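You operate a simulated robot arm through the tools that you are given. There is no shell and no other tool.

The job below is to be done with a simulated robot arm. You get a single attempt, and the scene is never put back.

TASK
Set driver 1 to the current on the motor card.
Fine: main switch off first and on again after; switches 1 to 3 by the table in the lid; the rest stay.

It is judged by the outcome, as a careful person would: the job done as asked, and still so three seconds after it is handed in. It fails if anything else is knocked over, pushed out of place, dropped, spilled or broken. Lids that push on must go on centred and level and be pressed home; caps that screw on are set level and turned clockwise until they are tight.

THE ROBOT
A 6-joint arm with a two-finger parallel gripper, fixed in place. Base frame: the origin is at the foot of the arm, x ahead of it, y to its left, z up; the work surface is at about z = 0.74. Lengths are in m, angles in degrees, forces in N, time in s.
With the tool pointing down near the work surface it reaches from about 0.2 to 0.64 m from the base axis. Its first joint turns from -66.0 to 66.0 degrees. Payload 2.7 kg.
The tool frame sits at the grasp point between the pads (the TCP): z along the fingers, y along the line on which they close. The tips reach 0.023 m beyond it. The gripper opens to 0.094 m. The fingers are 0.038 m wide and 0.01 m thick; the gripper's body (0.054 by 0.096 m) begins 0.039 m behind the TCP.
Orientation is told as [roll, pitch, yaw] about the base's x, y, z axes, in that order, counted from this pose: with the fingers straight down and closing along the base's y, the tool's x points along the base's -x, its y along +y and its z along -z.

THE INTERFACE
- The arm moves only by the tool apply_moves. Its argument "steps" is a list of rows, each an object of numbers (a shift or turn left out is 0, a gripper value left out holds the last): "claw": the gripper command, from -1 (fully open) to 1 (shut), values between in proportion; "dx", "dy", "dz": the shift along the base's x, y, z in m; "rx", "ry", "rz": the turn, a rotation vector about the base's x, y, z in degrees. In form: [{"claw": .., "dx": .., "dy": .., "dz": .., "rx": .., "ry": .., "rz": ..}, ...]. A call has 1 to 20 rows; each row shifts and turns the commanded pose from where the row before left it. A row lasts 0.2 s, in which the tool goes at most 0.05 m and 8.6 degrees; a call with a longer step from one row to the next is refused whole, and so is a gripper value outside its range. Where a pose cannot be reached the arm comes as near as it can. A force on the tool above 90 N (or 10 N above the force at the start of the call, whichever is more), or a blocked arm, ends the call early, and 0.2 s more pass. Each finger travels about 0.045 m/s and halts on what it meets, pressing with about 42 N; the grip force reading is that of the motor and also rises with nothing between the fingers. The clock runs only during rows and for 0.2 s after the last one: add rows that do not move to give the fingers time. It gives the time, the measured TCP pose, the force on the tool (base axes), the opening and the grip force at its end, in the units of the frame above (readings bear some noise), with the torque about the TCP (base axes, N m) and any sound that the robot's microphone picked up.
- Cameras (640 x 400 px; columns grow to the right, rows downward): "scene" is fixed at [0.0652, -0.4202, 1.4147]; the picture's right is [0.88, -0.48, 0.00], its down [-0.22, -0.41, -0.89] and it looks along [0.42, 0.78, -0.47] (base axes); focal length 332 px, centre (320, 200). "wrist" rides on the gripper at [0.086, 0.016, -0.074] in the tool frame; the picture's right is [-0.18, 0.98, 0.00], its down [-0.58, -0.11, -0.81] and it looks along [-0.79, -0.15, 0.59] (tool axes); focal length 243 px, centre (320, 200). There is no depth. A picture from a camera that has moved, and an enlarged one, comes with that camera's place and axes in the base frame and with its lens.
- get_image(camera): a new picture of that camera. It takes no simulated time.
- zoom(camera, box): a new picture of the part [left, top, right, bottom] of that camera's present view, enlarged. It takes no simulated time.
- finish_job(): hands the job in; it is judged then, once.

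Places have to be worked out from the pictures, the camera data and where the tool is seen. Open the gripper and draw the arm clear of the work before you hand the job in, unless the task says otherwise.

The tools are called after "Emit:" as a command line: name --argument value ..., lists and objects as JSON in quotes. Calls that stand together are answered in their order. apply_moves: Moves the arm, as the interface text tells. Its arguments: {"type":"object","properties":{"steps":{"type":"array","items":{"type":"object","properties":{"claw":{"type":"number"},"dx":{"type":"number"},"dy":{"type":"number"},"dz":{"type":"number"},"rx":{"type":"number"},"ry":{"type":"number"},"rz":{"type":"number"}}}}},"required":["steps"]} The other tools are called the same way: get_image (camera) takes a picture; zoom (camera, box) takes an enlarged picture of a part of a camera's view; finish_job () hands the job in.

At the start:

```text
clock: 0.0
position: [0.3171, 0.2, 1.1968]
tcp_rot: [0.0, -0.1, 0.0]
ft_force: [0.8, 0.2, 0.6]
wrist_torque: [-0.01, -0.01, 0.02]
opening: 0.094
gripper_force: 0.1
```

scene: 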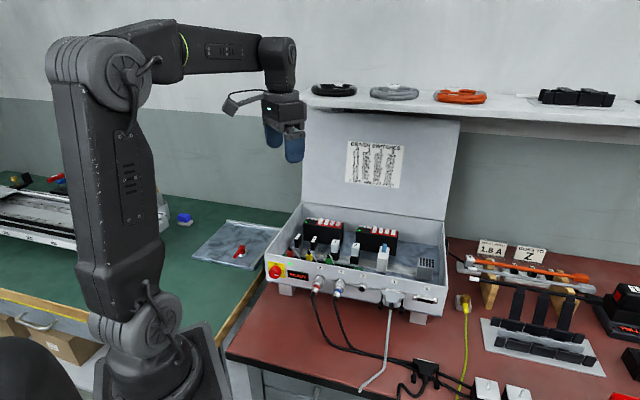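
wrist: 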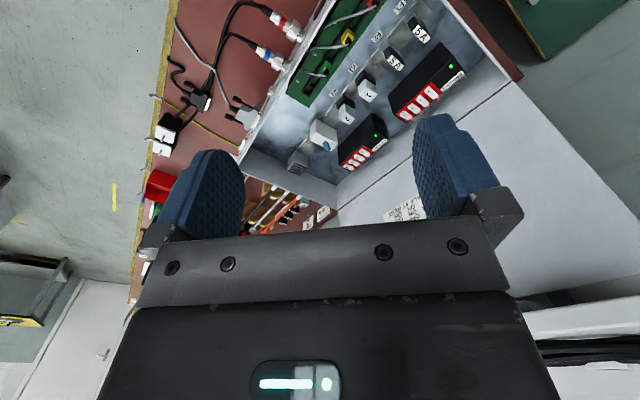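

I start by looking closely at the box, the lid table, the cards and the drivers before moving anything.

Emit:
zoom --camera "scene" --box '[335, 130, 415, 195]'

Emit:
zoom --camera "scene" --box '[255, 200, 455, 325]'

Emit:
zoom --camera "scene" --box '[450, 225, 640, 345]'

Emit:
zoom --camera "wrist" --box '[220, 0, 520, 190]'

```text
6.15 times, centred on (375, 162) of scene
camera zoom: at [0.0652, -0.4202, 1.4147], right [0.88, -0.48, 0.0], down [-0.22, -0.41, -0.89], along [0.42, 0.78, -0.47], focal length 2046 px, centre (-18, 431)
```

zoom: 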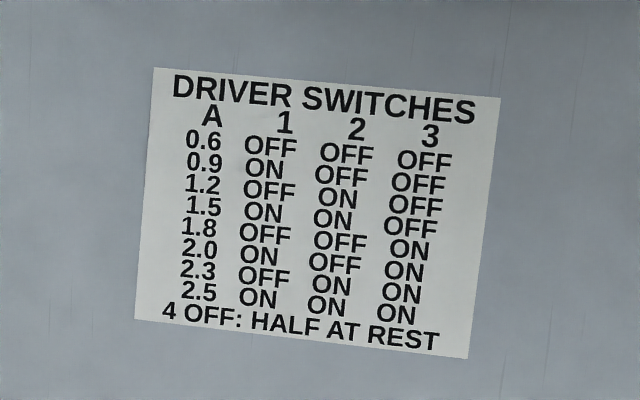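

```text
3.20 times, centred on (355, 262) of scene
camera zoom: at [0.0652, -0.4202, 1.4147], right [0.88, -0.48, 0.0], down [-0.22, -0.41, -0.89], along [0.42, 0.78, -0.47], focal length 1064 px, centre (208, 0)
```

zoom: 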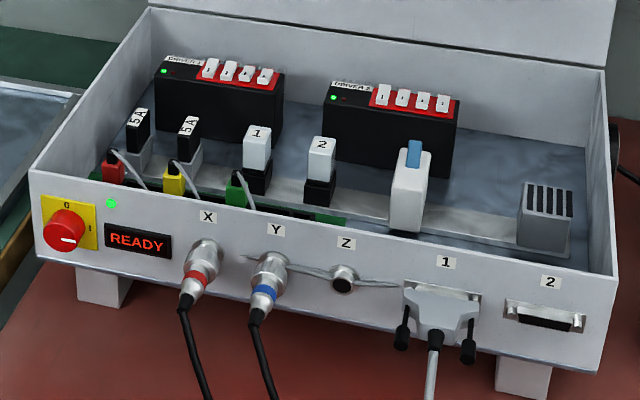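

```text
3.33 times, centred on (545, 285) of scene
camera zoom: at [0.0652, -0.4202, 1.4147], right [0.88, -0.48, 0.0], down [-0.22, -0.41, -0.89], along [0.42, 0.78, -0.47], focal length 1108 px, centre (-430, -83)
```

zoom: 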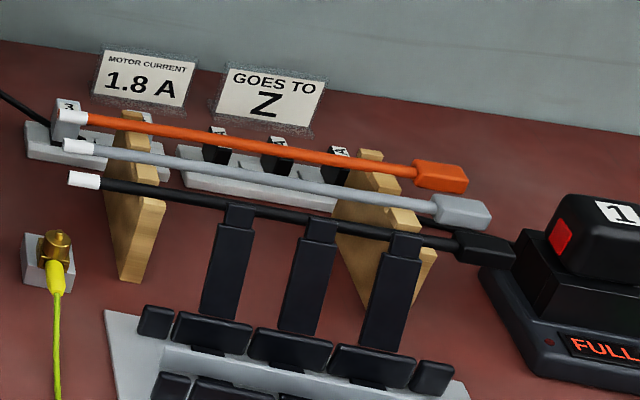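

```text
2.11 times, centred on (370, 95) of wrist
camera zoom: at [0.2283, 0.2154, 1.2702], right [0.18, 0.98, 0.0], down [0.58, -0.11, 0.81], along [0.79, -0.15, -0.59], focal length 511 px, centre (215, 421)
```

zoom: 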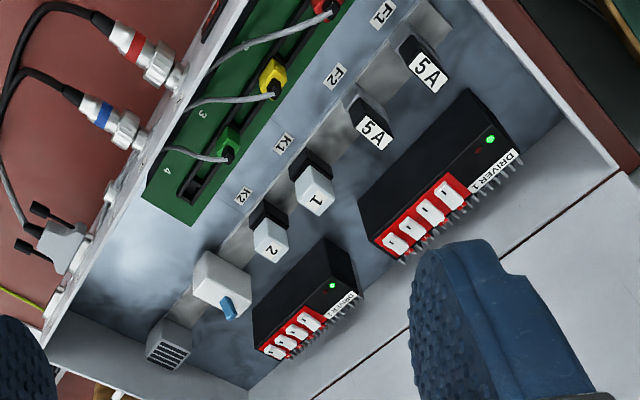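

The card says 1.8 A, so the table gives 1 OFF, 2 OFF, 3 ON, and 4 stays as it is. Now I look closely at driver 1's switches, the red main switch and their markings.

Emit:
zoom --camera "scene" --box '[300, 212, 348, 242]'

Emit:
zoom --camera "scene" --box '[260, 255, 316, 290]'

Emit:
zoom --camera "wrist" --box '[385, 40, 481, 130]'

Emit:
zoom --camera "scene" --box '[350, 220, 406, 255]'

Emit:
zoom --camera "wrist" --box '[330, 105, 390, 175]'

```text
13.33 times, centred on (324, 227) of scene
camera zoom: at [0.0652, -0.4202, 1.4147], right [0.88, -0.48, 0.0], down [-0.22, -0.41, -0.89], along [0.42, 0.78, -0.47], focal length 4433 px, centre (267, -160)
```

zoom: 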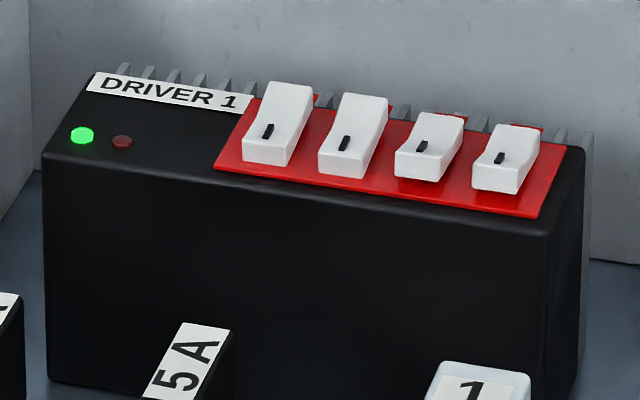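

```text
11.43 times, centred on (288, 272) of scene
camera zoom: at [0.0652, -0.4202, 1.4147], right [0.88, -0.48, 0.0], down [-0.22, -0.41, -0.89], along [0.42, 0.78, -0.47], focal length 3800 px, centre (686, -629)
```

zoom: 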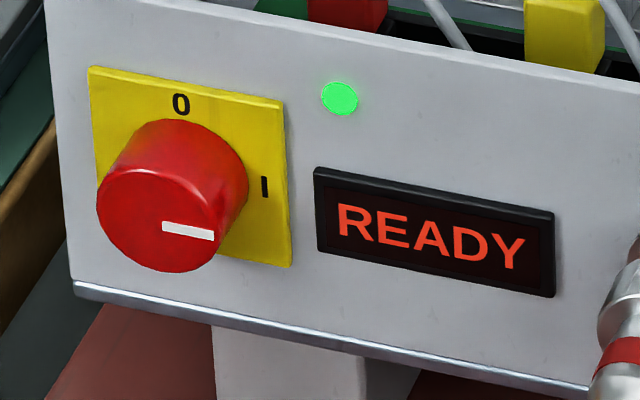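

```text
4.44 times, centred on (433, 85) of wrist
camera zoom: at [0.2283, 0.2154, 1.2702], right [0.18, 0.98, 0.0], down [0.58, -0.11, 0.81], along [0.79, -0.15, -0.59], focal length 1078 px, centre (-182, 711)
```

zoom: 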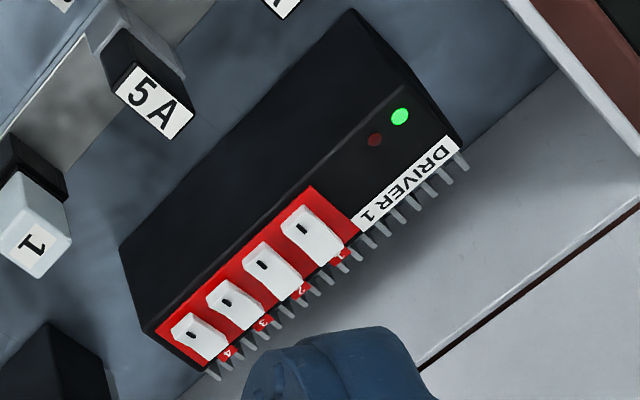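

```text
11.43 times, centred on (378, 238) of scene
camera zoom: at [0.0652, -0.4202, 1.4147], right [0.88, -0.48, 0.0], down [-0.22, -0.41, -0.89], along [0.42, 0.78, -0.47], focal length 3800 px, centre (-343, -229)
```

zoom: 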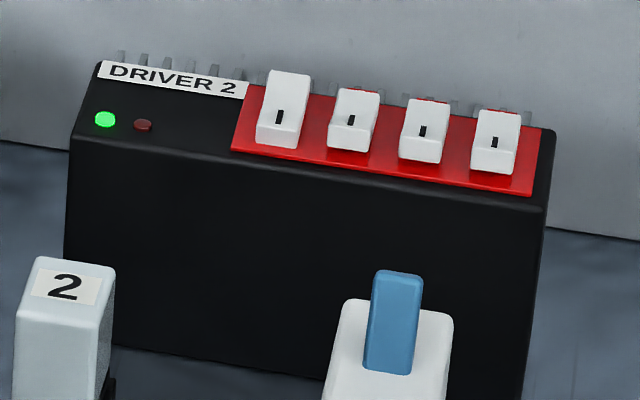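

```text
5.71 times, centred on (360, 140) of wrist
camera zoom: at [0.2283, 0.2154, 1.2702], right [0.18, 0.98, 0.0], down [0.58, -0.11, 0.81], along [0.79, -0.15, -0.59], focal length 1386 px, centre (91, 543)
```

zoom: 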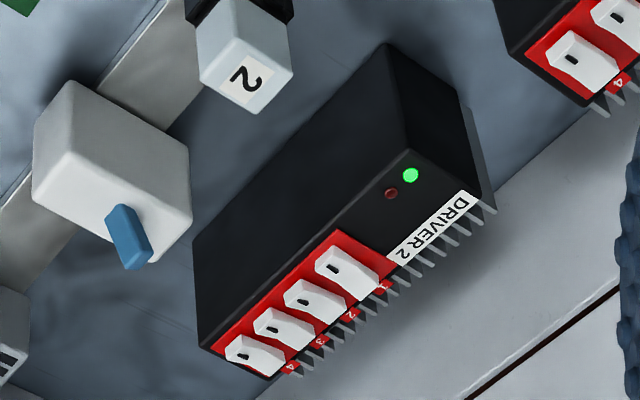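

Switches 1 and 2 on driver 1 look like they rock one way and 3 and 4 the other. The box is turned about 45°, with driver 1's switches near (0.49–0.53, 0.365–0.324, 0.87). I turn the tool 45° and come a bit closer, staying high, for a better view.

Emit:
apply_moves --steps '[{"rz": 7.5}, {"rz": 7.5}, {"rz": 7.5}, {"rz": 7.5}, {"rz": 7.5}, {"rz": 7.5}, {"dx": 0.015, "dy": 0.03, "dz": -0.03}, {"dx": 0.015, "dy": 0.03, "dz": -0.03}, {"dx": 0.01, "dy": 0.03, "dz": -0.03}, {"dz": -0.04}, {}]'

```text
clock: 2.4
position: [0.3585, 0.2915, 1.0662]
tcp_rot: [0.0, -0.1, 45.0]
ft_force: [-0.3, -0.2, 0.1]
wrist_torque: [-0.03, 0.01, -0.01]
opening: 0.094
gripper_force: 0.0
```

The tool moved as commanded. I take a picture from here to see driver 1 from above.

Emit:
get_image --camera "wrist"

Emit:
get_image --camera "scene"

```text
taken
camera wrist: at [0.2837, 0.2396, 1.1393], right [-0.56, 0.83, 0.0], down [0.49, 0.33, 0.81], along [0.67, 0.46, -0.59], focal length 243 px, centre (320, 200)
```

wrist: 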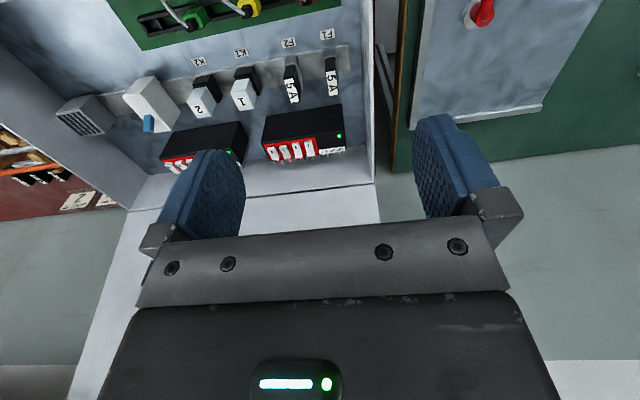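

```text
taken
```

scene: 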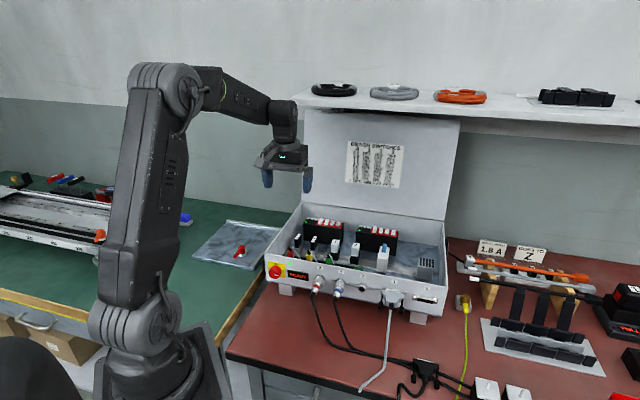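

Driver 1 is in view between the fingers. I zoom in on its switches and labels, and on the fingertips to learn their shape.

Emit:
zoom --camera "wrist" --box '[252, 98, 352, 168]'

Emit:
zoom --camera "scene" --box '[245, 135, 325, 195]'

Emit:
zoom --camera "scene" --box '[303, 212, 345, 238]'

```text
5.71 times, centred on (302, 133) of wrist
camera zoom: at [0.2837, 0.2396, 1.1393], right [-0.56, 0.83, 0.0], down [0.49, 0.33, 0.81], along [0.67, 0.46, -0.59], focal length 1386 px, centre (423, 583)
```

zoom: 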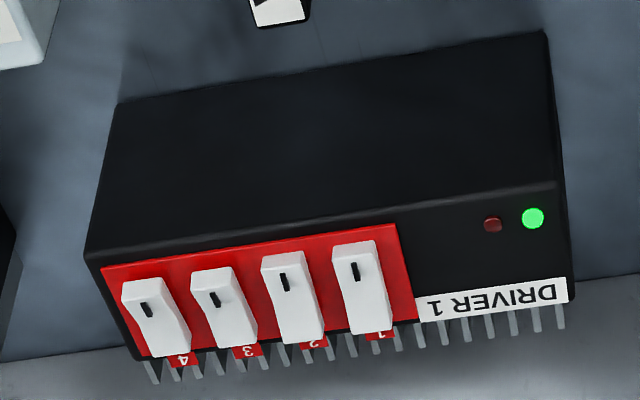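

```text
6.67 times, centred on (285, 165) of scene
camera zoom: at [0.0652, -0.4201, 1.4147], right [0.88, -0.48, 0.0], down [-0.22, -0.41, -0.89], along [0.42, 0.78, -0.47], focal length 2216 px, centre (553, 433)
```

zoom: 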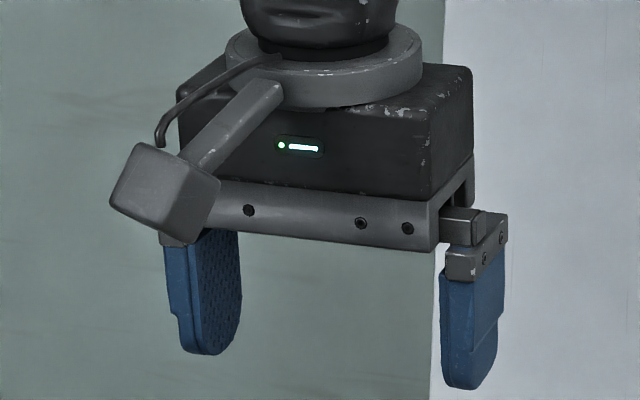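

```text
15.24 times, centred on (324, 225) of scene
camera zoom: at [0.0652, -0.4201, 1.4147], right [0.88, -0.48, 0.0], down [-0.22, -0.41, -0.89], along [0.42, 0.78, -0.47], focal length 5066 px, centre (259, -181)
```

zoom: 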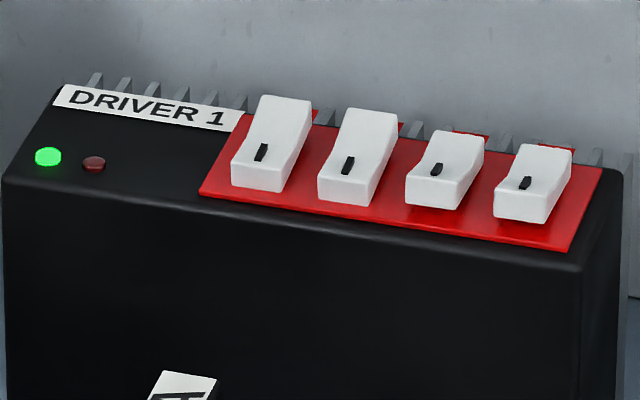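

The bar end is the "I" side: on 1 and 2 the near (bar) end is down, so they are ON. On 3 and 4 the far end is down, so they are OFF, which makes the present setting 1.5 A. I therefore need to press the far ends of 1 and 2 and the near end of 3. The main switch comes first, so I back off in front of the panel to view the red knob.

Emit:
apply_moves --steps '[{"dx": -0.033, "dy": -0.023, "dz": -0.01}, {"dx": -0.033, "dy": -0.023, "dz": -0.01}, {"dx": -0.033, "dy": -0.023, "dz": -0.01}, {"dz": -0.034}, {"dz": -0.034, "rx": 4.71, "ry": -4.71}, {"dz": -0.034, "rx": 4.71, "ry": -4.71}, {"dz": -0.034, "rx": 4.71, "ry": -4.71}, {}]'

Emit:
get_image --camera "wrist"

Emit:
get_image --camera "scene"

```text
clock: 4.2
position: [0.258, 0.2211, 0.9099]
tcp_rot: [0.0, -17.9, 45.0]
ft_force: [-0.3, -0.9, -0.8]
wrist_torque: [0.01, 0.03, 0.0]
opening: 0.094
gripper_force: 0.2
out of reach, approached as far as the arm can: row 7
```

```text
taken
camera wrist: at [0.1704, 0.1572, 0.9549], right [-0.57, 0.82, 0.06], down [0.29, 0.14, 0.95], along [0.77, 0.56, -0.32], focal length 243 px, centre (320, 200)
```

wrist: 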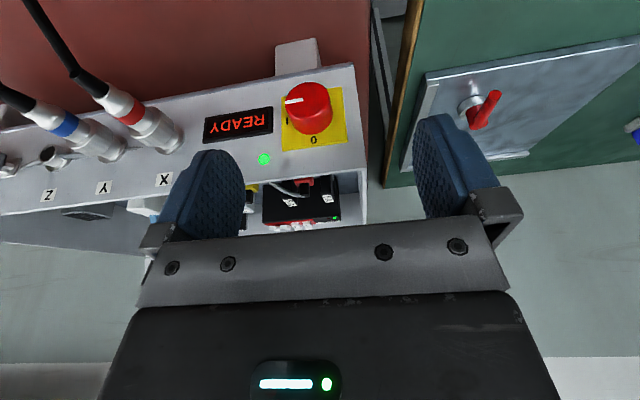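

```text
taken
```

scene: 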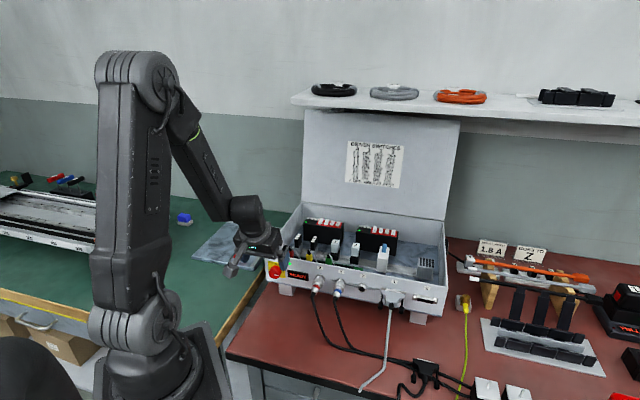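

The pose stopped slightly short near a wrist singularity (17.9° tilt), but the knob is well in view. I zoom in on it to fix its position and size.

Emit:
zoom --camera "wrist" --box '[240, 40, 380, 170]'

Emit:
zoom --camera "wrist" --box '[60, 40, 260, 200]'

Emit:
zoom --camera "scene" --box '[215, 220, 325, 300]'

```text
3.08 times, centred on (310, 105) of wrist
camera zoom: at [0.1704, 0.1572, 0.9549], right [-0.57, 0.82, 0.06], down [0.29, 0.14, 0.95], along [0.77, 0.56, -0.32], focal length 746 px, centre (351, 492)
```

zoom: 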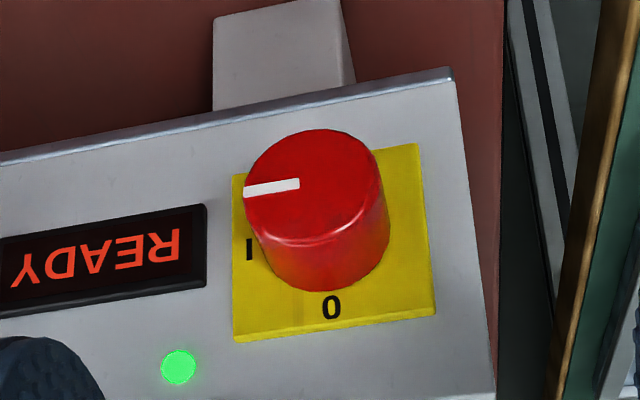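

```text
2.50 times, centred on (160, 120) of wrist
camera zoom: at [0.1704, 0.1572, 0.9549], right [-0.57, 0.82, 0.06], down [0.29, 0.14, 0.95], along [0.77, 0.56, -0.32], focal length 606 px, centre (720, 400)
```

zoom: 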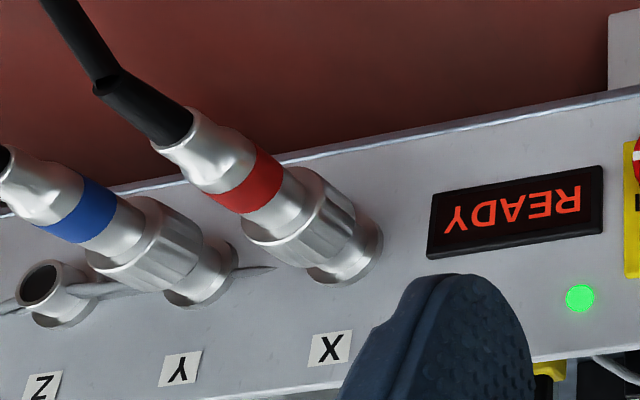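

```text
5.00 times, centred on (270, 260) of scene
camera zoom: at [0.0652, -0.4202, 1.4147], right [0.88, -0.48, 0.0], down [-0.22, -0.41, -0.89], along [0.42, 0.78, -0.47], focal length 1662 px, centre (570, -100)
```

zoom: 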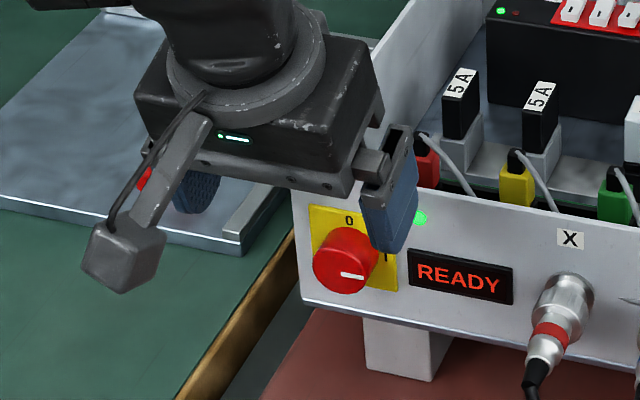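

By triangulation the knob axis is at about u = 0.035 and z = 0.838 along the 45° box axes, which is x≈0.28, y≈0.23. Its face is about 19 mm proud of the plate and about 30 mm across. I ease back to about 10° tilt, narrow the gripper and check the pose before straddling the knob from above.

Emit:
apply_moves --steps '[{"dx": 0.007, "dy": -0.0057, "dz": 0.02, "rx": -2.83, "ry": 2.83, "claw": 0.0}, {"rx": -2.83, "ry": 2.83, "claw": 0.0}, {"claw": 0.0}, {"claw": 0.0}, {"claw": 0.0}, {"claw": 0.0}]'

```text
clock: 5.6
position: [0.2646, 0.2169, 0.9304]
tcp_rot: [-0.1, -12.1, 45.0]
ft_force: [0.7, -0.4, 0.0]
wrist_torque: [0.0, 0.05, -0.02]
opening: 0.0471
gripper_force: 0.0
```

The pose reads tilt 12°, w≈0.3405, u≈0.0337. I move just above the knob and look again to check that the fingers straddle it.

Emit:
apply_moves --steps '[{"dx": 0.005, "dy": 0.0043, "dz": -0.015}, {"dx": 0.0055, "dy": 0.0043, "dz": -0.015}, {}]'

Emit:
zoom --camera "wrist" --box '[200, 0, 500, 190]'

Emit:
zoom --camera "scene" --box '[225, 220, 325, 295]'

```text
clock: 6.4
position: [0.2748, 0.2255, 0.9015]
tcp_rot: [0.0, -12.1, 45.0]
ft_force: [-1.0, -0.2, 0.2]
wrist_torque: [-0.01, 0.0, -0.03]
opening: 0.047
gripper_force: 0.0
```

```text
2.11 times, centred on (350, 95) of wrist
camera zoom: at [0.1915, 0.1651, 0.9561], right [-0.57, 0.82, 0.04], down [0.36, 0.21, 0.91], along [0.74, 0.53, -0.41], focal length 511 px, centre (257, 421)
```

zoom: 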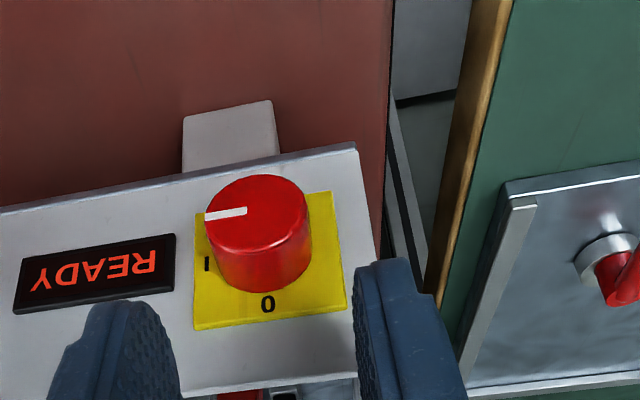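

```text
5.33 times, centred on (275, 258) of scene
camera zoom: at [0.0652, -0.4202, 1.4147], right [0.88, -0.48, 0.0], down [-0.22, -0.41, -0.89], along [0.42, 0.78, -0.47], focal length 1773 px, centre (560, -107)
```

zoom: 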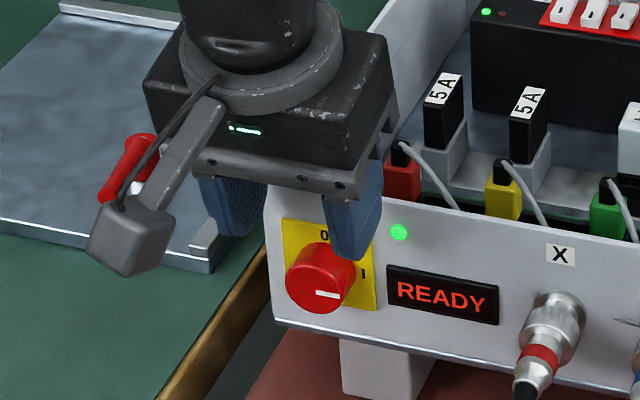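

The TCP is centred over the knob (u≈0.035), and the knob axis is confirmed near z≈0.838. I descend straight down so the open fingers straddle it.

Emit:
apply_moves --steps '[{"dz": -0.02}, {"dz": -0.02}, {"dz": -0.0125}, {"dz": -0.011}, {}]'

Emit:
zoom --camera "wrist" --box '[200, 0, 500, 190]'

Emit:
zoom --camera "scene" --box '[225, 220, 325, 295]'

```text
clock: 7.6
position: [0.2749, 0.2239, 0.8383]
tcp_rot: [0.0, -12.1, 45.0]
ft_force: [-0.6, 0.6, -0.3]
wrist_torque: [0.02, -0.03, 0.02]
opening: 0.0471
gripper_force: 0.1
```

```text
2.11 times, centred on (350, 95) of wrist
camera zoom: at [0.1906, 0.1633, 0.8926], right [-0.57, 0.82, 0.04], down [0.36, 0.21, 0.91], along [0.74, 0.53, -0.41], focal length 511 px, centre (257, 421)
```

zoom: 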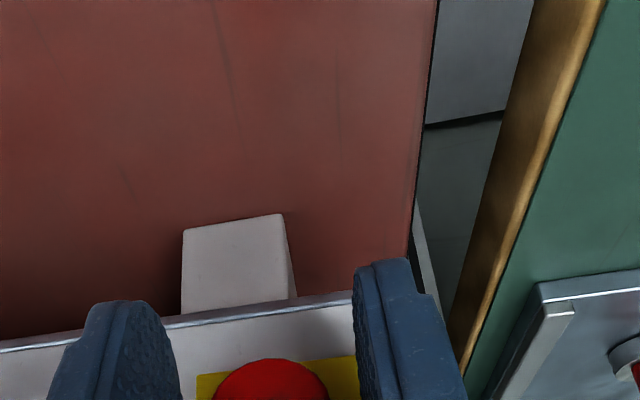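

```text
5.33 times, centred on (275, 258) of scene
camera zoom: at [0.0652, -0.4202, 1.4147], right [0.88, -0.48, 0.0], down [-0.22, -0.41, -0.89], along [0.42, 0.78, -0.47], focal length 1773 px, centre (560, -107)
```

zoom: 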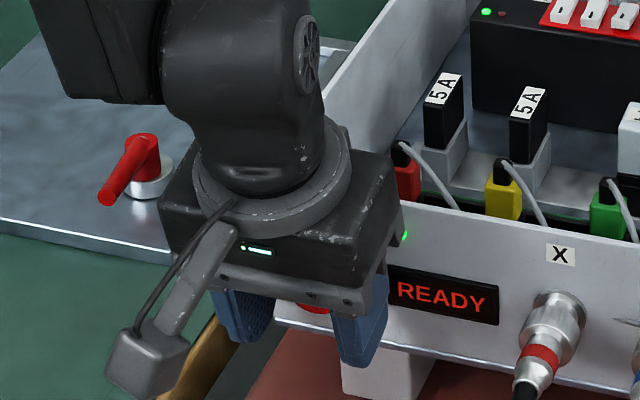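

The knob sits between the fingers, nothing is touching (forces near zero), and the TCP is on the knob axis. Now I close the gripper on the knob.

Emit:
apply_moves --steps '[{"claw": 0.3}, {"claw": 0.6}, {"claw": 1.0}, {"claw": 1.0}, {"claw": 1.0}]'

Emit:
get_image --camera "wrist"

```text
clock: 8.8
position: [0.2746, 0.2256, 0.8375]
tcp_rot: [0.1, -12.1, 45.2]
ft_force: [-11.6, 11.0, -6.3]
wrist_torque: [0.13, -0.21, 0.28]
opening: 0.0302
gripper_force: 45.2
```

```text
taken
camera wrist: at [0.1903, 0.1637, 0.8927], right [-0.57, 0.82, 0.04], down [0.36, 0.21, 0.91], along [0.74, 0.53, -0.41], focal length 243 px, centre (320, 200)
```

wrist: 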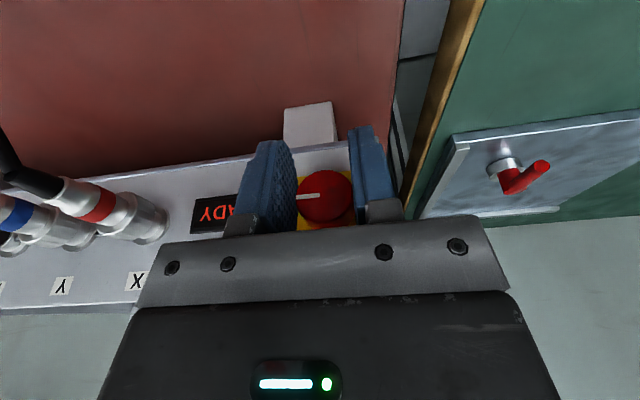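

The grip is firm at 30.2 mm, with a small side force of about 16 N along −u, so I nudge about 1 mm that way. Then I begin turning counter-clockwise as seen from the front.

Emit:
apply_moves --steps '[{"dx": -0.0007, "dy": 0.0007, "claw": 1.0}, {"rx": -2.83, "ry": -2.83}, {"rx": -2.83, "ry": -2.83}, {"rx": -2.83, "ry": -2.83}, {}]'

Emit:
get_image --camera "wrist"

```text
clock: 9.4
position: [0.2759, 0.225, 0.8388]
tcp_rot: [-1.3, -11.2, 46.6]
ft_force: [-24.5, 8.5, 12.7]
wrist_torque: [0.01, -0.04, -0.27]
opening: 0.03
gripper_force: 45.0
out of reach, approached as far as the arm can: row 2, 3
stopped in row 3: the force on the tool passed its limit at 97 N (the readings are from after the stop); the commanded pose is now the measured one
```

```text
taken
camera wrist: at [0.1925, 0.1639, 0.8939], right [-0.59, 0.81, 0.02], down [0.35, 0.24, 0.91], along [0.73, 0.54, -0.42], focal length 243 px, centre (320, 200)
```

wrist: 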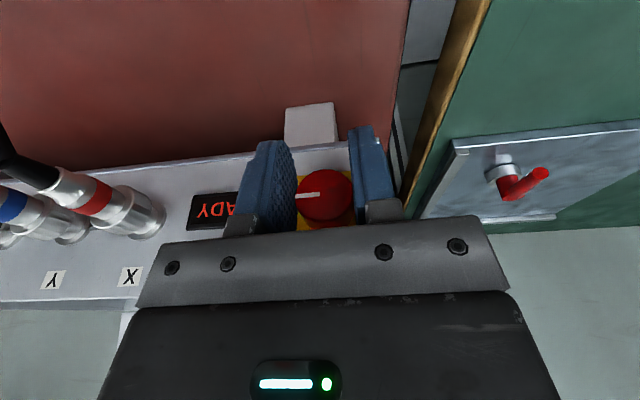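

The roll was not reachable here: the forearm and tool are nearly in line (a wrist singularity), and the force stop ended the call early. The knob hasn't moved. I'll release, back straight up, and take up the rolled attitude in open space where the wrist is well bent.

Emit:
apply_moves --steps '[{"claw": 0.0}, {"claw": 0.0}, {"claw": 0.0}, {"claw": 0.0}]'

```text
clock: 10.4
position: [0.277, 0.2235, 0.8388]
tcp_rot: [-1.2, -11.2, 46.4]
ft_force: [0.3, 0.1, 0.2]
wrist_torque: [-0.01, 0.04, 0.02]
opening: 0.0471
gripper_force: 0.0
```

The gripper is open and the forces are back to zero. I rise straight up off the knob, then move up and outward where the wrist bend is larger.

Emit:
apply_moves --steps '[{"dx": -0.002, "dy": 0.002, "dz": 0.02}, {"dz": 0.025}, {"dz": 0.03}, {"dz": 0.03, "rz": -1.4}, {"dx": 0.02, "dy": 0.02, "dz": 0.03}, {"dx": 0.025, "dy": 0.025, "dz": 0.03}, {"dx": 0.015, "dy": 0.015, "dz": 0.03}, {}]'

```text
clock: 12.2
position: [0.3352, 0.2891, 1.0324]
tcp_rot: [-1.2, -11.2, 45.1]
ft_force: [-0.3, -0.6, 0.5]
wrist_torque: [0.02, -0.01, 0.03]
opening: 0.0472
gripper_force: 0.1
```

Now I roll the tool counter-clockwise about the panel normal, in 5° steps, here in open space.

Emit:
apply_moves --steps '[{"rx": -3.54, "ry": -3.54}, {"rx": -3.54, "ry": -3.54}, {"rx": -3.54, "ry": -3.54}, {"rx": -3.54, "ry": -3.54}, {"rx": -3.54, "ry": -3.54}, {}]'

Emit:
get_image --camera "scene"

```text
clock: 13.7
position: [0.3347, 0.2861, 1.0333]
tcp_rot: [-26.8, -10.1, 49.7]
ft_force: [0.6, -1.0, 0.8]
wrist_torque: [-0.02, 0.0, -0.01]
opening: 0.0468
gripper_force: 0.0
```

```text
taken
```

scene: 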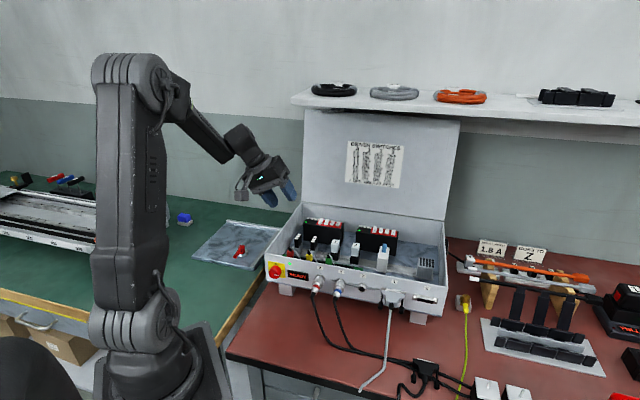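

Rolling works here (now about 26°). I move to a pre-grip point on the upper left of the knob, keeping in front of the panel.

Emit:
apply_moves --steps '[{"dx": -0.0273, "dy": -0.0132, "dz": -0.01}, {"dx": -0.0273, "dy": -0.0132, "dz": -0.02}, {"dx": -0.0273, "dy": -0.0132, "dz": -0.03}, {"dz": -0.034}, {"dz": -0.034}, {}]'

Emit:
get_image --camera "wrist"

Emit:
zoom --camera "scene" --box '[215, 210, 325, 290]'

```text
clock: 15.1
position: [0.2536, 0.2475, 0.9037]
tcp_rot: [-26.8, -10.1, 49.8]
ft_force: [-0.6, -0.1, 0.1]
wrist_torque: [-0.01, 0.0, -0.03]
opening: 0.0469
gripper_force: 0.1
```

```text
taken
camera wrist: at [0.153, 0.2038, 0.9464], right [-0.5, 0.77, -0.4], down [0.08, 0.5, 0.86], along [0.86, 0.4, -0.32], focal length 243 px, centre (320, 200)
```

wrist: 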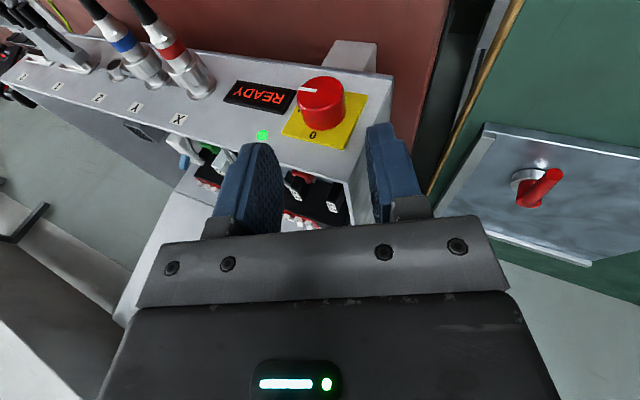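

```text
5.00 times, centred on (270, 250) of scene
camera zoom: at [0.0652, -0.4202, 1.4147], right [0.88, -0.48, 0.0], down [-0.22, -0.41, -0.89], along [0.42, 0.78, -0.47], focal length 1662 px, centre (570, -50)
```

zoom: 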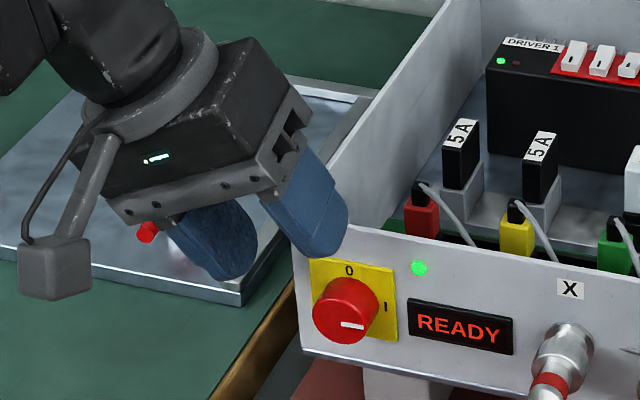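

The pre-grip pose lines up with the knob along the rolled tool axis (roll about 26°, tilt 11°). I slide in along that axis to straddle the knob.

Emit:
apply_moves --steps '[{"dx": 0.00515, "dy": -0.0055, "dz": -0.0164}, {"dx": 0.00515, "dy": -0.0055, "dz": -0.0164}, {"dx": 0.00515, "dy": -0.0055, "dz": -0.0164}, {"dx": 0.00515, "dy": -0.0055, "dz": -0.0164}, {}]'

Emit:
get_image --camera "wrist"

Emit:
zoom --camera "scene" --box '[215, 210, 325, 290]'

```text
clock: 16.2
position: [0.2726, 0.2265, 0.8407]
tcp_rot: [-26.7, -10.4, 49.8]
ft_force: [-27.8, -7.4, 50.3]
wrist_torque: [2.62, -1.2, 1.31]
opening: 0.047
gripper_force: 0.1
```

```text
taken
camera wrist: at [0.1728, 0.1822, 0.8835], right [-0.5, 0.77, -0.4], down [0.08, 0.5, 0.86], along [0.86, 0.4, -0.31], focal length 243 px, centre (320, 200)
```

wrist: 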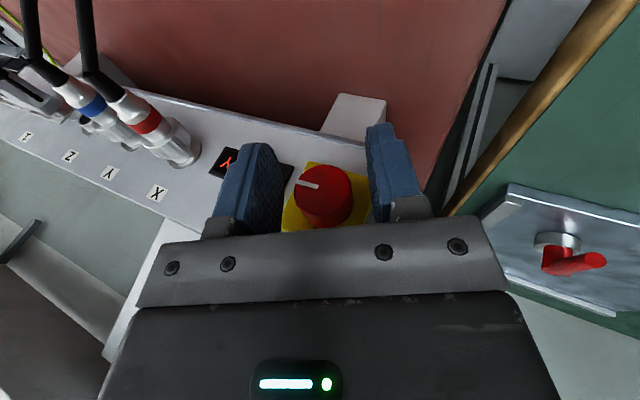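

```text
5.00 times, centred on (270, 250) of scene
camera zoom: at [0.0641, -0.4208, 1.4146], right [0.88, -0.48, 0.0], down [-0.22, -0.41, -0.89], along [0.42, 0.78, -0.46], focal length 1662 px, centre (570, -50)
```

zoom: 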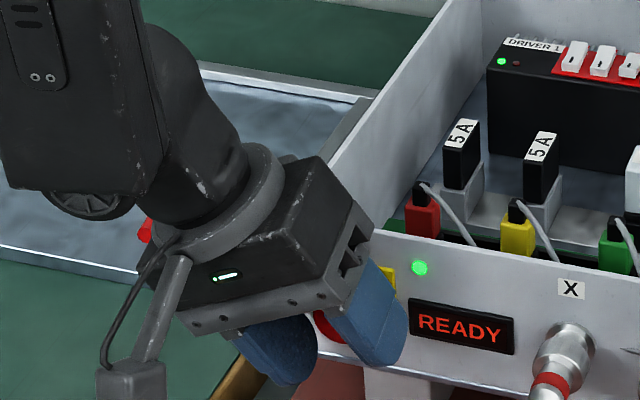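

There is a 50 N contact, and working out its line of action puts it at the box's front-left top corner, where the gripper body bears on the rim. I back straight out along the way I came and then check that nothing moved.

Emit:
apply_moves --steps '[{"dx": -0.00515, "dy": 0.0055, "dz": 0.0164}, {"dx": -0.00515, "dy": 0.0055, "dz": 0.0164}, {"dx": -0.00515, "dy": 0.0055, "dz": 0.0164}, {"dx": -0.00515, "dy": 0.0055, "dz": 0.0164}, {}]'

Emit:
get_image --camera "scene"

Emit:
zoom --camera "scene" --box '[260, 255, 316, 290]'

Emit:
get_image --camera "wrist"

```text
clock: 17.4
position: [0.2528, 0.2468, 0.9064]
tcp_rot: [-26.7, -10.0, 49.9]
ft_force: [0.1, -0.2, 0.5]
wrist_torque: [-0.01, -0.01, 0.0]
opening: 0.047
gripper_force: 0.1
```

```text
taken
```

scene: 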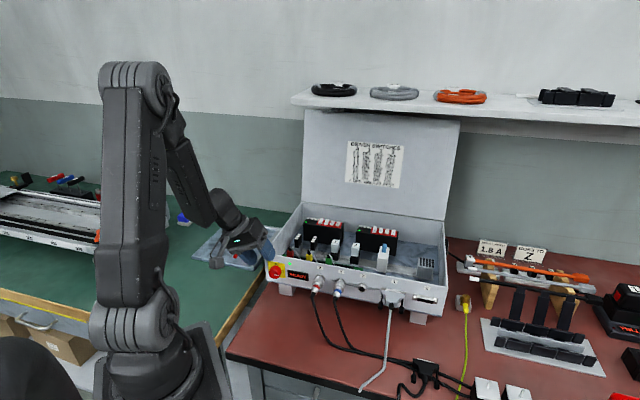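

```text
11.43 times, centred on (288, 272) of scene
camera zoom: at [0.0652, -0.4202, 1.4147], right [0.88, -0.48, 0.0], down [-0.22, -0.41, -0.89], along [0.42, 0.78, -0.47], focal length 3800 px, centre (686, -629)
```

zoom: 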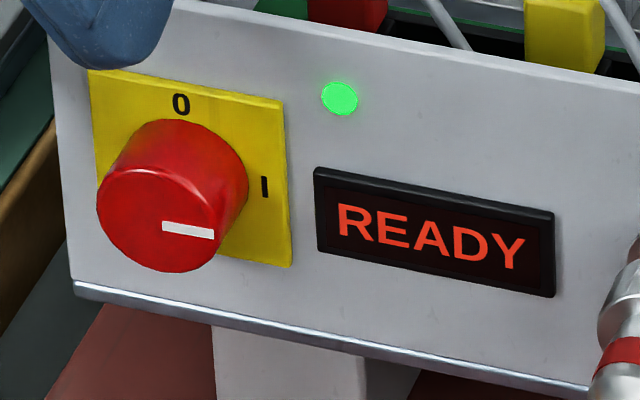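

```text
taken
camera wrist: at [0.1524, 0.2032, 0.9487], right [-0.5, 0.76, -0.4], down [0.08, 0.5, 0.86], along [0.86, 0.4, -0.32], focal length 243 px, centre (320, 200)
```

wrist: 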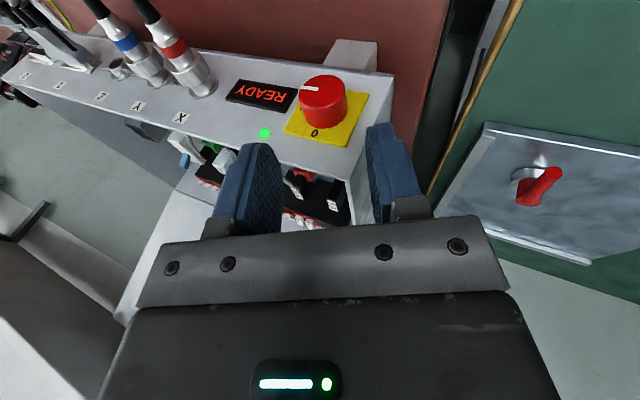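

The box, knob and card are exactly where they were, and the switch still reads READY. To keep the gripper body clear of the rim I increase the outward tilt to about 33° while keeping the roll.

Emit:
apply_moves --steps '[{"dx": -0.0014, "dy": -0.0014, "rx": 3.485, "ry": -3.485, "rz": 2.442}, {"dx": -0.0014, "dy": -0.0014, "rx": 3.485, "ry": -3.485, "rz": 2.442}, {"dx": -0.0014, "dy": -0.0014, "rx": 3.485, "ry": -3.485, "rz": 2.442}, {"dx": -0.0014, "dy": -0.0014, "rx": 3.485, "ry": -3.485, "rz": 2.442}, {}]'

Emit:
get_image --camera "scene"

```text
clock: 18.6
position: [0.2576, 0.2548, 0.9022]
tcp_rot: [-30.4, -29.5, 60.8]
ft_force: [0.3, -0.1, -0.4]
wrist_torque: [-0.02, 0.01, 0.02]
opening: 0.0472
gripper_force: 0.0
out of reach, approached as far as the arm can: row 3, 4
```

```text
taken
```

scene: 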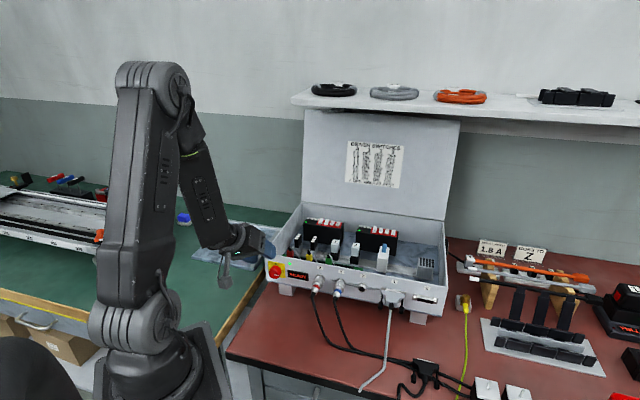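

Orientation is as wanted (tilt 33°, roll 26°); only the position was held back a bit by the elbow fold limit, and that eases lower down. I take a partial step toward the knob and check the reading.

Emit:
apply_moves --steps '[{"dx": 0.004, "dy": -0.004, "dz": -0.012}, {"dx": 0.004, "dy": -0.004, "dz": -0.012}, {}]'

Emit:
get_image --camera "wrist"

```text
clock: 19.3
position: [0.263, 0.2486, 0.8852]
tcp_rot: [-31.0, -30.4, 61.7]
ft_force: [-28.8, -9.7, 27.1]
wrist_torque: [0.0, -0.88, -0.63]
opening: 0.0473
gripper_force: 0.3
stopped in row 3: the force on the tool passed its limit at 112 N (the readings are from after the stop); the commanded pose is now the measured one
```

```text
taken
camera wrist: at [0.1663, 0.1818, 0.8886], right [-0.54, 0.77, -0.34], down [-0.22, 0.26, 0.94], along [0.81, 0.59, 0.03], focal length 243 px, centre (320, 200)
```

wrist: 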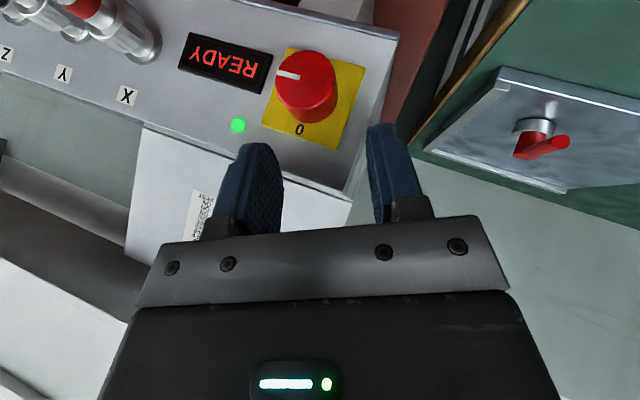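

The fingertips touched the panel's top edge because the TCP was about 7 mm too close to the panel. I back off straight away from the panel and check the box.

Emit:
apply_moves --steps '[{"dx": -0.006, "dy": -0.006, "dz": 0.004}, {"dx": -0.005, "dy": -0.005}, {}]'

Emit:
zoom --camera "scene" --box '[260, 255, 316, 290]'

Emit:
zoom --camera "scene" --box '[255, 200, 455, 325]'

```text
clock: 20.1
position: [0.263, 0.2481, 0.8878]
tcp_rot: [-30.9, -30.4, 61.6]
ft_force: [0.7, -0.1, 0.2]
wrist_torque: [0.01, -0.03, 0.0]
opening: 0.0471
gripper_force: 0.1
out of reach, approached as far as the arm can: row 1, 2
```

```text
11.43 times, centred on (288, 272) of scene
camera zoom: at [0.0652, -0.4202, 1.4147], right [0.88, -0.48, 0.0], down [-0.22, -0.41, -0.89], along [0.42, 0.78, -0.47], focal length 3800 px, centre (686, -629)
```

zoom: 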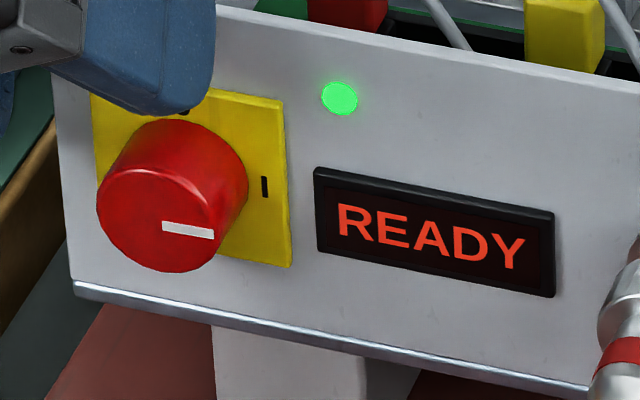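

```text
3.20 times, centred on (355, 262) of scene
camera zoom: at [0.0652, -0.4202, 1.4147], right [0.88, -0.48, 0.0], down [-0.22, -0.41, -0.89], along [0.42, 0.78, -0.47], focal length 1064 px, centre (208, 0)
```

zoom: 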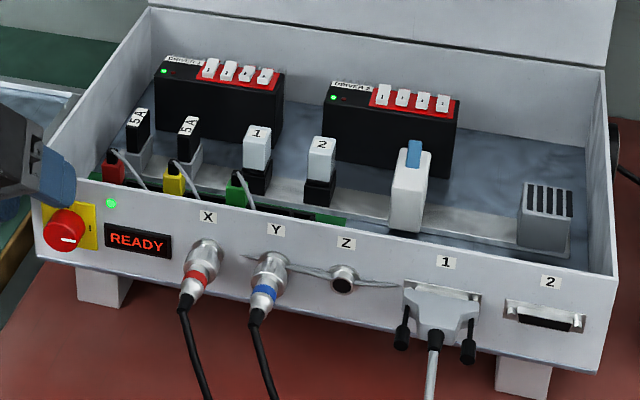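

The box has not moved; the knob, card and rim pixels are identical. The arm cannot pull back further at this tilt because of elbow fold, so I reduce the tilt to about 27° and then move away from the panel.

Emit:
apply_moves --steps '[{"rx": -1.9, "ry": 1.9, "rz": -1.33}, {"rx": -1.9, "ry": 1.9, "rz": -1.33}, {"dx": -0.004, "dy": -0.004}, {"dx": -0.003, "dy": -0.003}, {}]'

```text
clock: 21.3
position: [0.2556, 0.2411, 0.8871]
tcp_rot: [-29.4, -25.1, 58.1]
ft_force: [-1.0, -0.9, -0.1]
wrist_torque: [0.0, 0.01, 0.03]
opening: 0.047
gripper_force: 0.0
```

Now I am clear at w≈0.351, with tilt 28° and roll 26.6°. I advance halfway toward the knob along the tool's in-plane axis and check the force.

Emit:
apply_moves --steps '[{"dx": 0.0048, "dy": -0.0038, "dz": -0.0123}, {"dx": 0.0048, "dy": -0.0038, "dz": -0.0123}, {}]'

Emit:
get_image --camera "wrist"

Emit:
zoom --camera "scene" --box '[215, 210, 325, 290]'

```text
clock: 22.1
position: [0.265, 0.2346, 0.8626]
tcp_rot: [-29.4, -25.1, 58.3]
ft_force: [-0.4, 0.2, 0.1]
wrist_torque: [0.0, 0.0, 0.03]
opening: 0.0469
gripper_force: 0.0
```

```text
taken
camera wrist: at [0.166, 0.1717, 0.8769], right [-0.53, 0.77, -0.36], down [-0.15, 0.33, 0.93], along [0.83, 0.55, -0.06], focal length 243 px, centre (320, 200)
```

wrist: 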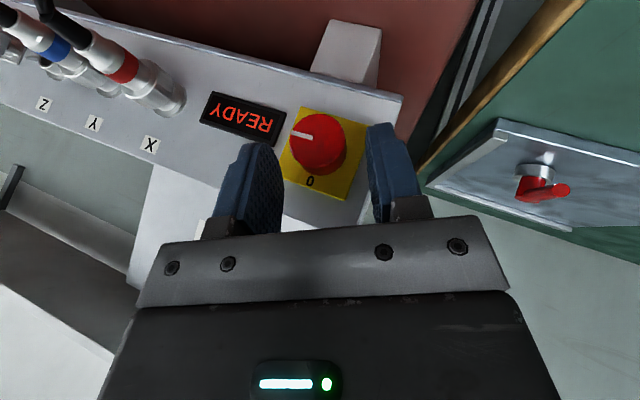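

```text
5.00 times, centred on (270, 250) of scene
camera zoom: at [0.0652, -0.4202, 1.4147], right [0.88, -0.48, 0.0], down [-0.22, -0.41, -0.89], along [0.42, 0.78, -0.47], focal length 1662 px, centre (570, -50)
```

zoom: 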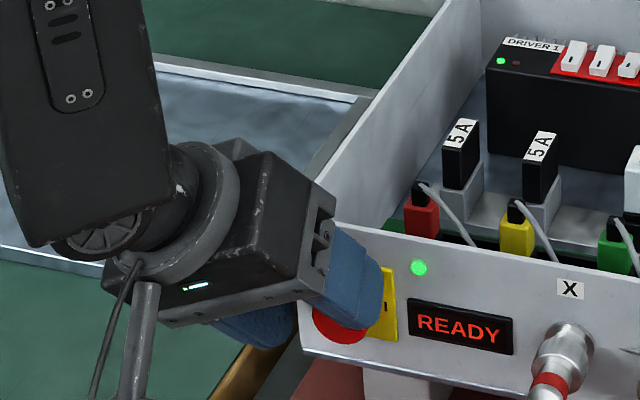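

No contact, and the knob is centred between the fingers. I complete the approach.

Emit:
apply_moves --steps '[{"dx": 0.0046, "dy": -0.0044, "dz": -0.0123}, {"dx": 0.0046, "dy": -0.0044, "dz": -0.0117}, {}]'

Emit:
get_image --camera "wrist"

```text
clock: 22.9
position: [0.2752, 0.2251, 0.8387]
tcp_rot: [-29.3, -25.0, 58.2]
ft_force: [0.0, 0.2, 0.0]
wrist_torque: [0.02, 0.05, 0.02]
opening: 0.0468
gripper_force: 0.1
```

```text
taken
camera wrist: at [0.1756, 0.163, 0.8521], right [-0.53, 0.77, -0.36], down [-0.15, 0.33, 0.93], along [0.83, 0.55, -0.06], focal length 243 px, centre (320, 200)
```

wrist: 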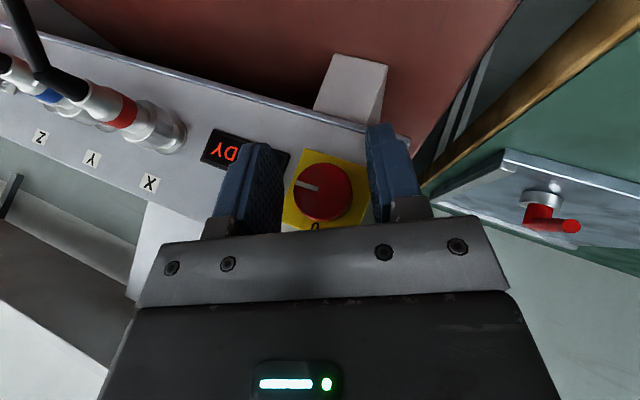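

In place with zero force: w≈0.354, u≈0.035, z≈0.839. I close on the knob.

Emit:
apply_moves --steps '[{"claw": 0.3}, {"claw": 0.6}, {"claw": 1.0}, {"claw": 1.0}, {"claw": 1.0}]'

```text
clock: 24.1
position: [0.2758, 0.2251, 0.8375]
tcp_rot: [-29.4, -25.2, 58.1]
ft_force: [11.1, -12.5, 4.7]
wrist_torque: [-0.06, 0.08, -0.14]
opening: 0.0303
gripper_force: 45.0
```

Gripped at 30.3 mm with only a small side load. I begin turning counter-clockwise with small steps and check the reach and force.

Emit:
apply_moves --steps '[{"dx": 0.0004, "dy": -0.0004, "claw": 1.0}, {"rx": -2.83, "ry": -2.83}, {"rx": -2.83, "ry": -2.83}, {"rx": -2.83, "ry": -2.83}, {}]'

Emit:
get_image --camera "wrist"

```text
clock: 25.3
position: [0.277, 0.2238, 0.8388]
tcp_rot: [-42.2, -22.0, 63.4]
ft_force: [15.3, -6.7, 11.2]
wrist_torque: [0.24, -0.1, 0.92]
opening: 0.0306
gripper_force: 44.5
```

```text
taken
camera wrist: at [0.1746, 0.1638, 0.8465], right [-0.46, 0.7, -0.54], down [-0.28, 0.46, 0.84], along [0.84, 0.54, -0.02], focal length 243 px, centre (320, 200)
```

wrist: 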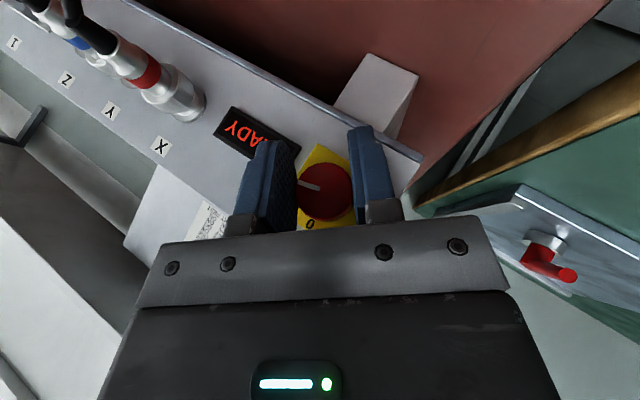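

The knob is turning with the gripper: its pointer stays fixed in the gripper view while the panel rotates. I continue.

Emit:
apply_moves --steps '[{"rx": -2.83, "ry": -2.83}, {"rx": -2.83, "ry": -2.83}, {"rx": -2.83, "ry": -2.83}, {"rx": -2.83, "ry": -2.83}, {"rx": -2.83, "ry": -2.83}, {}]'

Emit:
get_image --camera "wrist"

Emit:
get_image --camera "scene"

```text
clock: 26.7
position: [0.2755, 0.2225, 0.8387]
tcp_rot: [-61.7, -14.7, 69.4]
ft_force: [39.2, -1.9, 7.1]
wrist_torque: [-0.37, 0.38, -0.5]
opening: 0.0304
gripper_force: 45.0
```

```text
taken
camera wrist: at [0.1735, 0.1647, 0.8369], right [-0.29, 0.53, -0.79], down [-0.46, 0.65, 0.61], along [0.84, 0.54, 0.06], focal length 243 px, centre (320, 200)
```

wrist: 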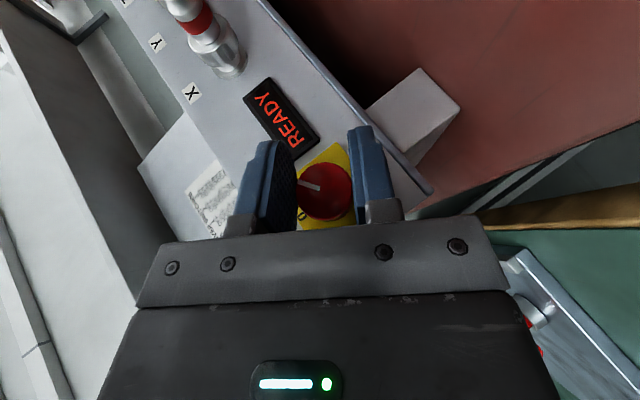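

```text
taken
```

scene: 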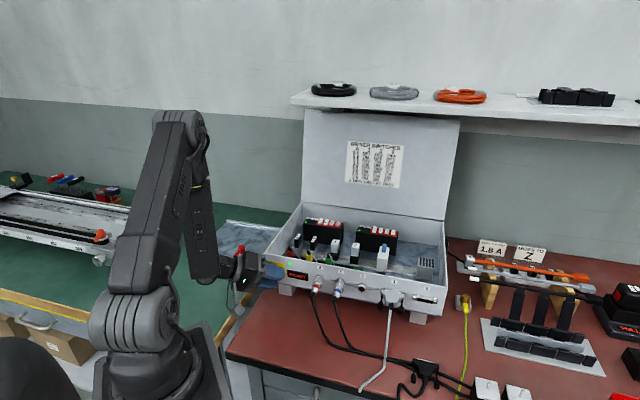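

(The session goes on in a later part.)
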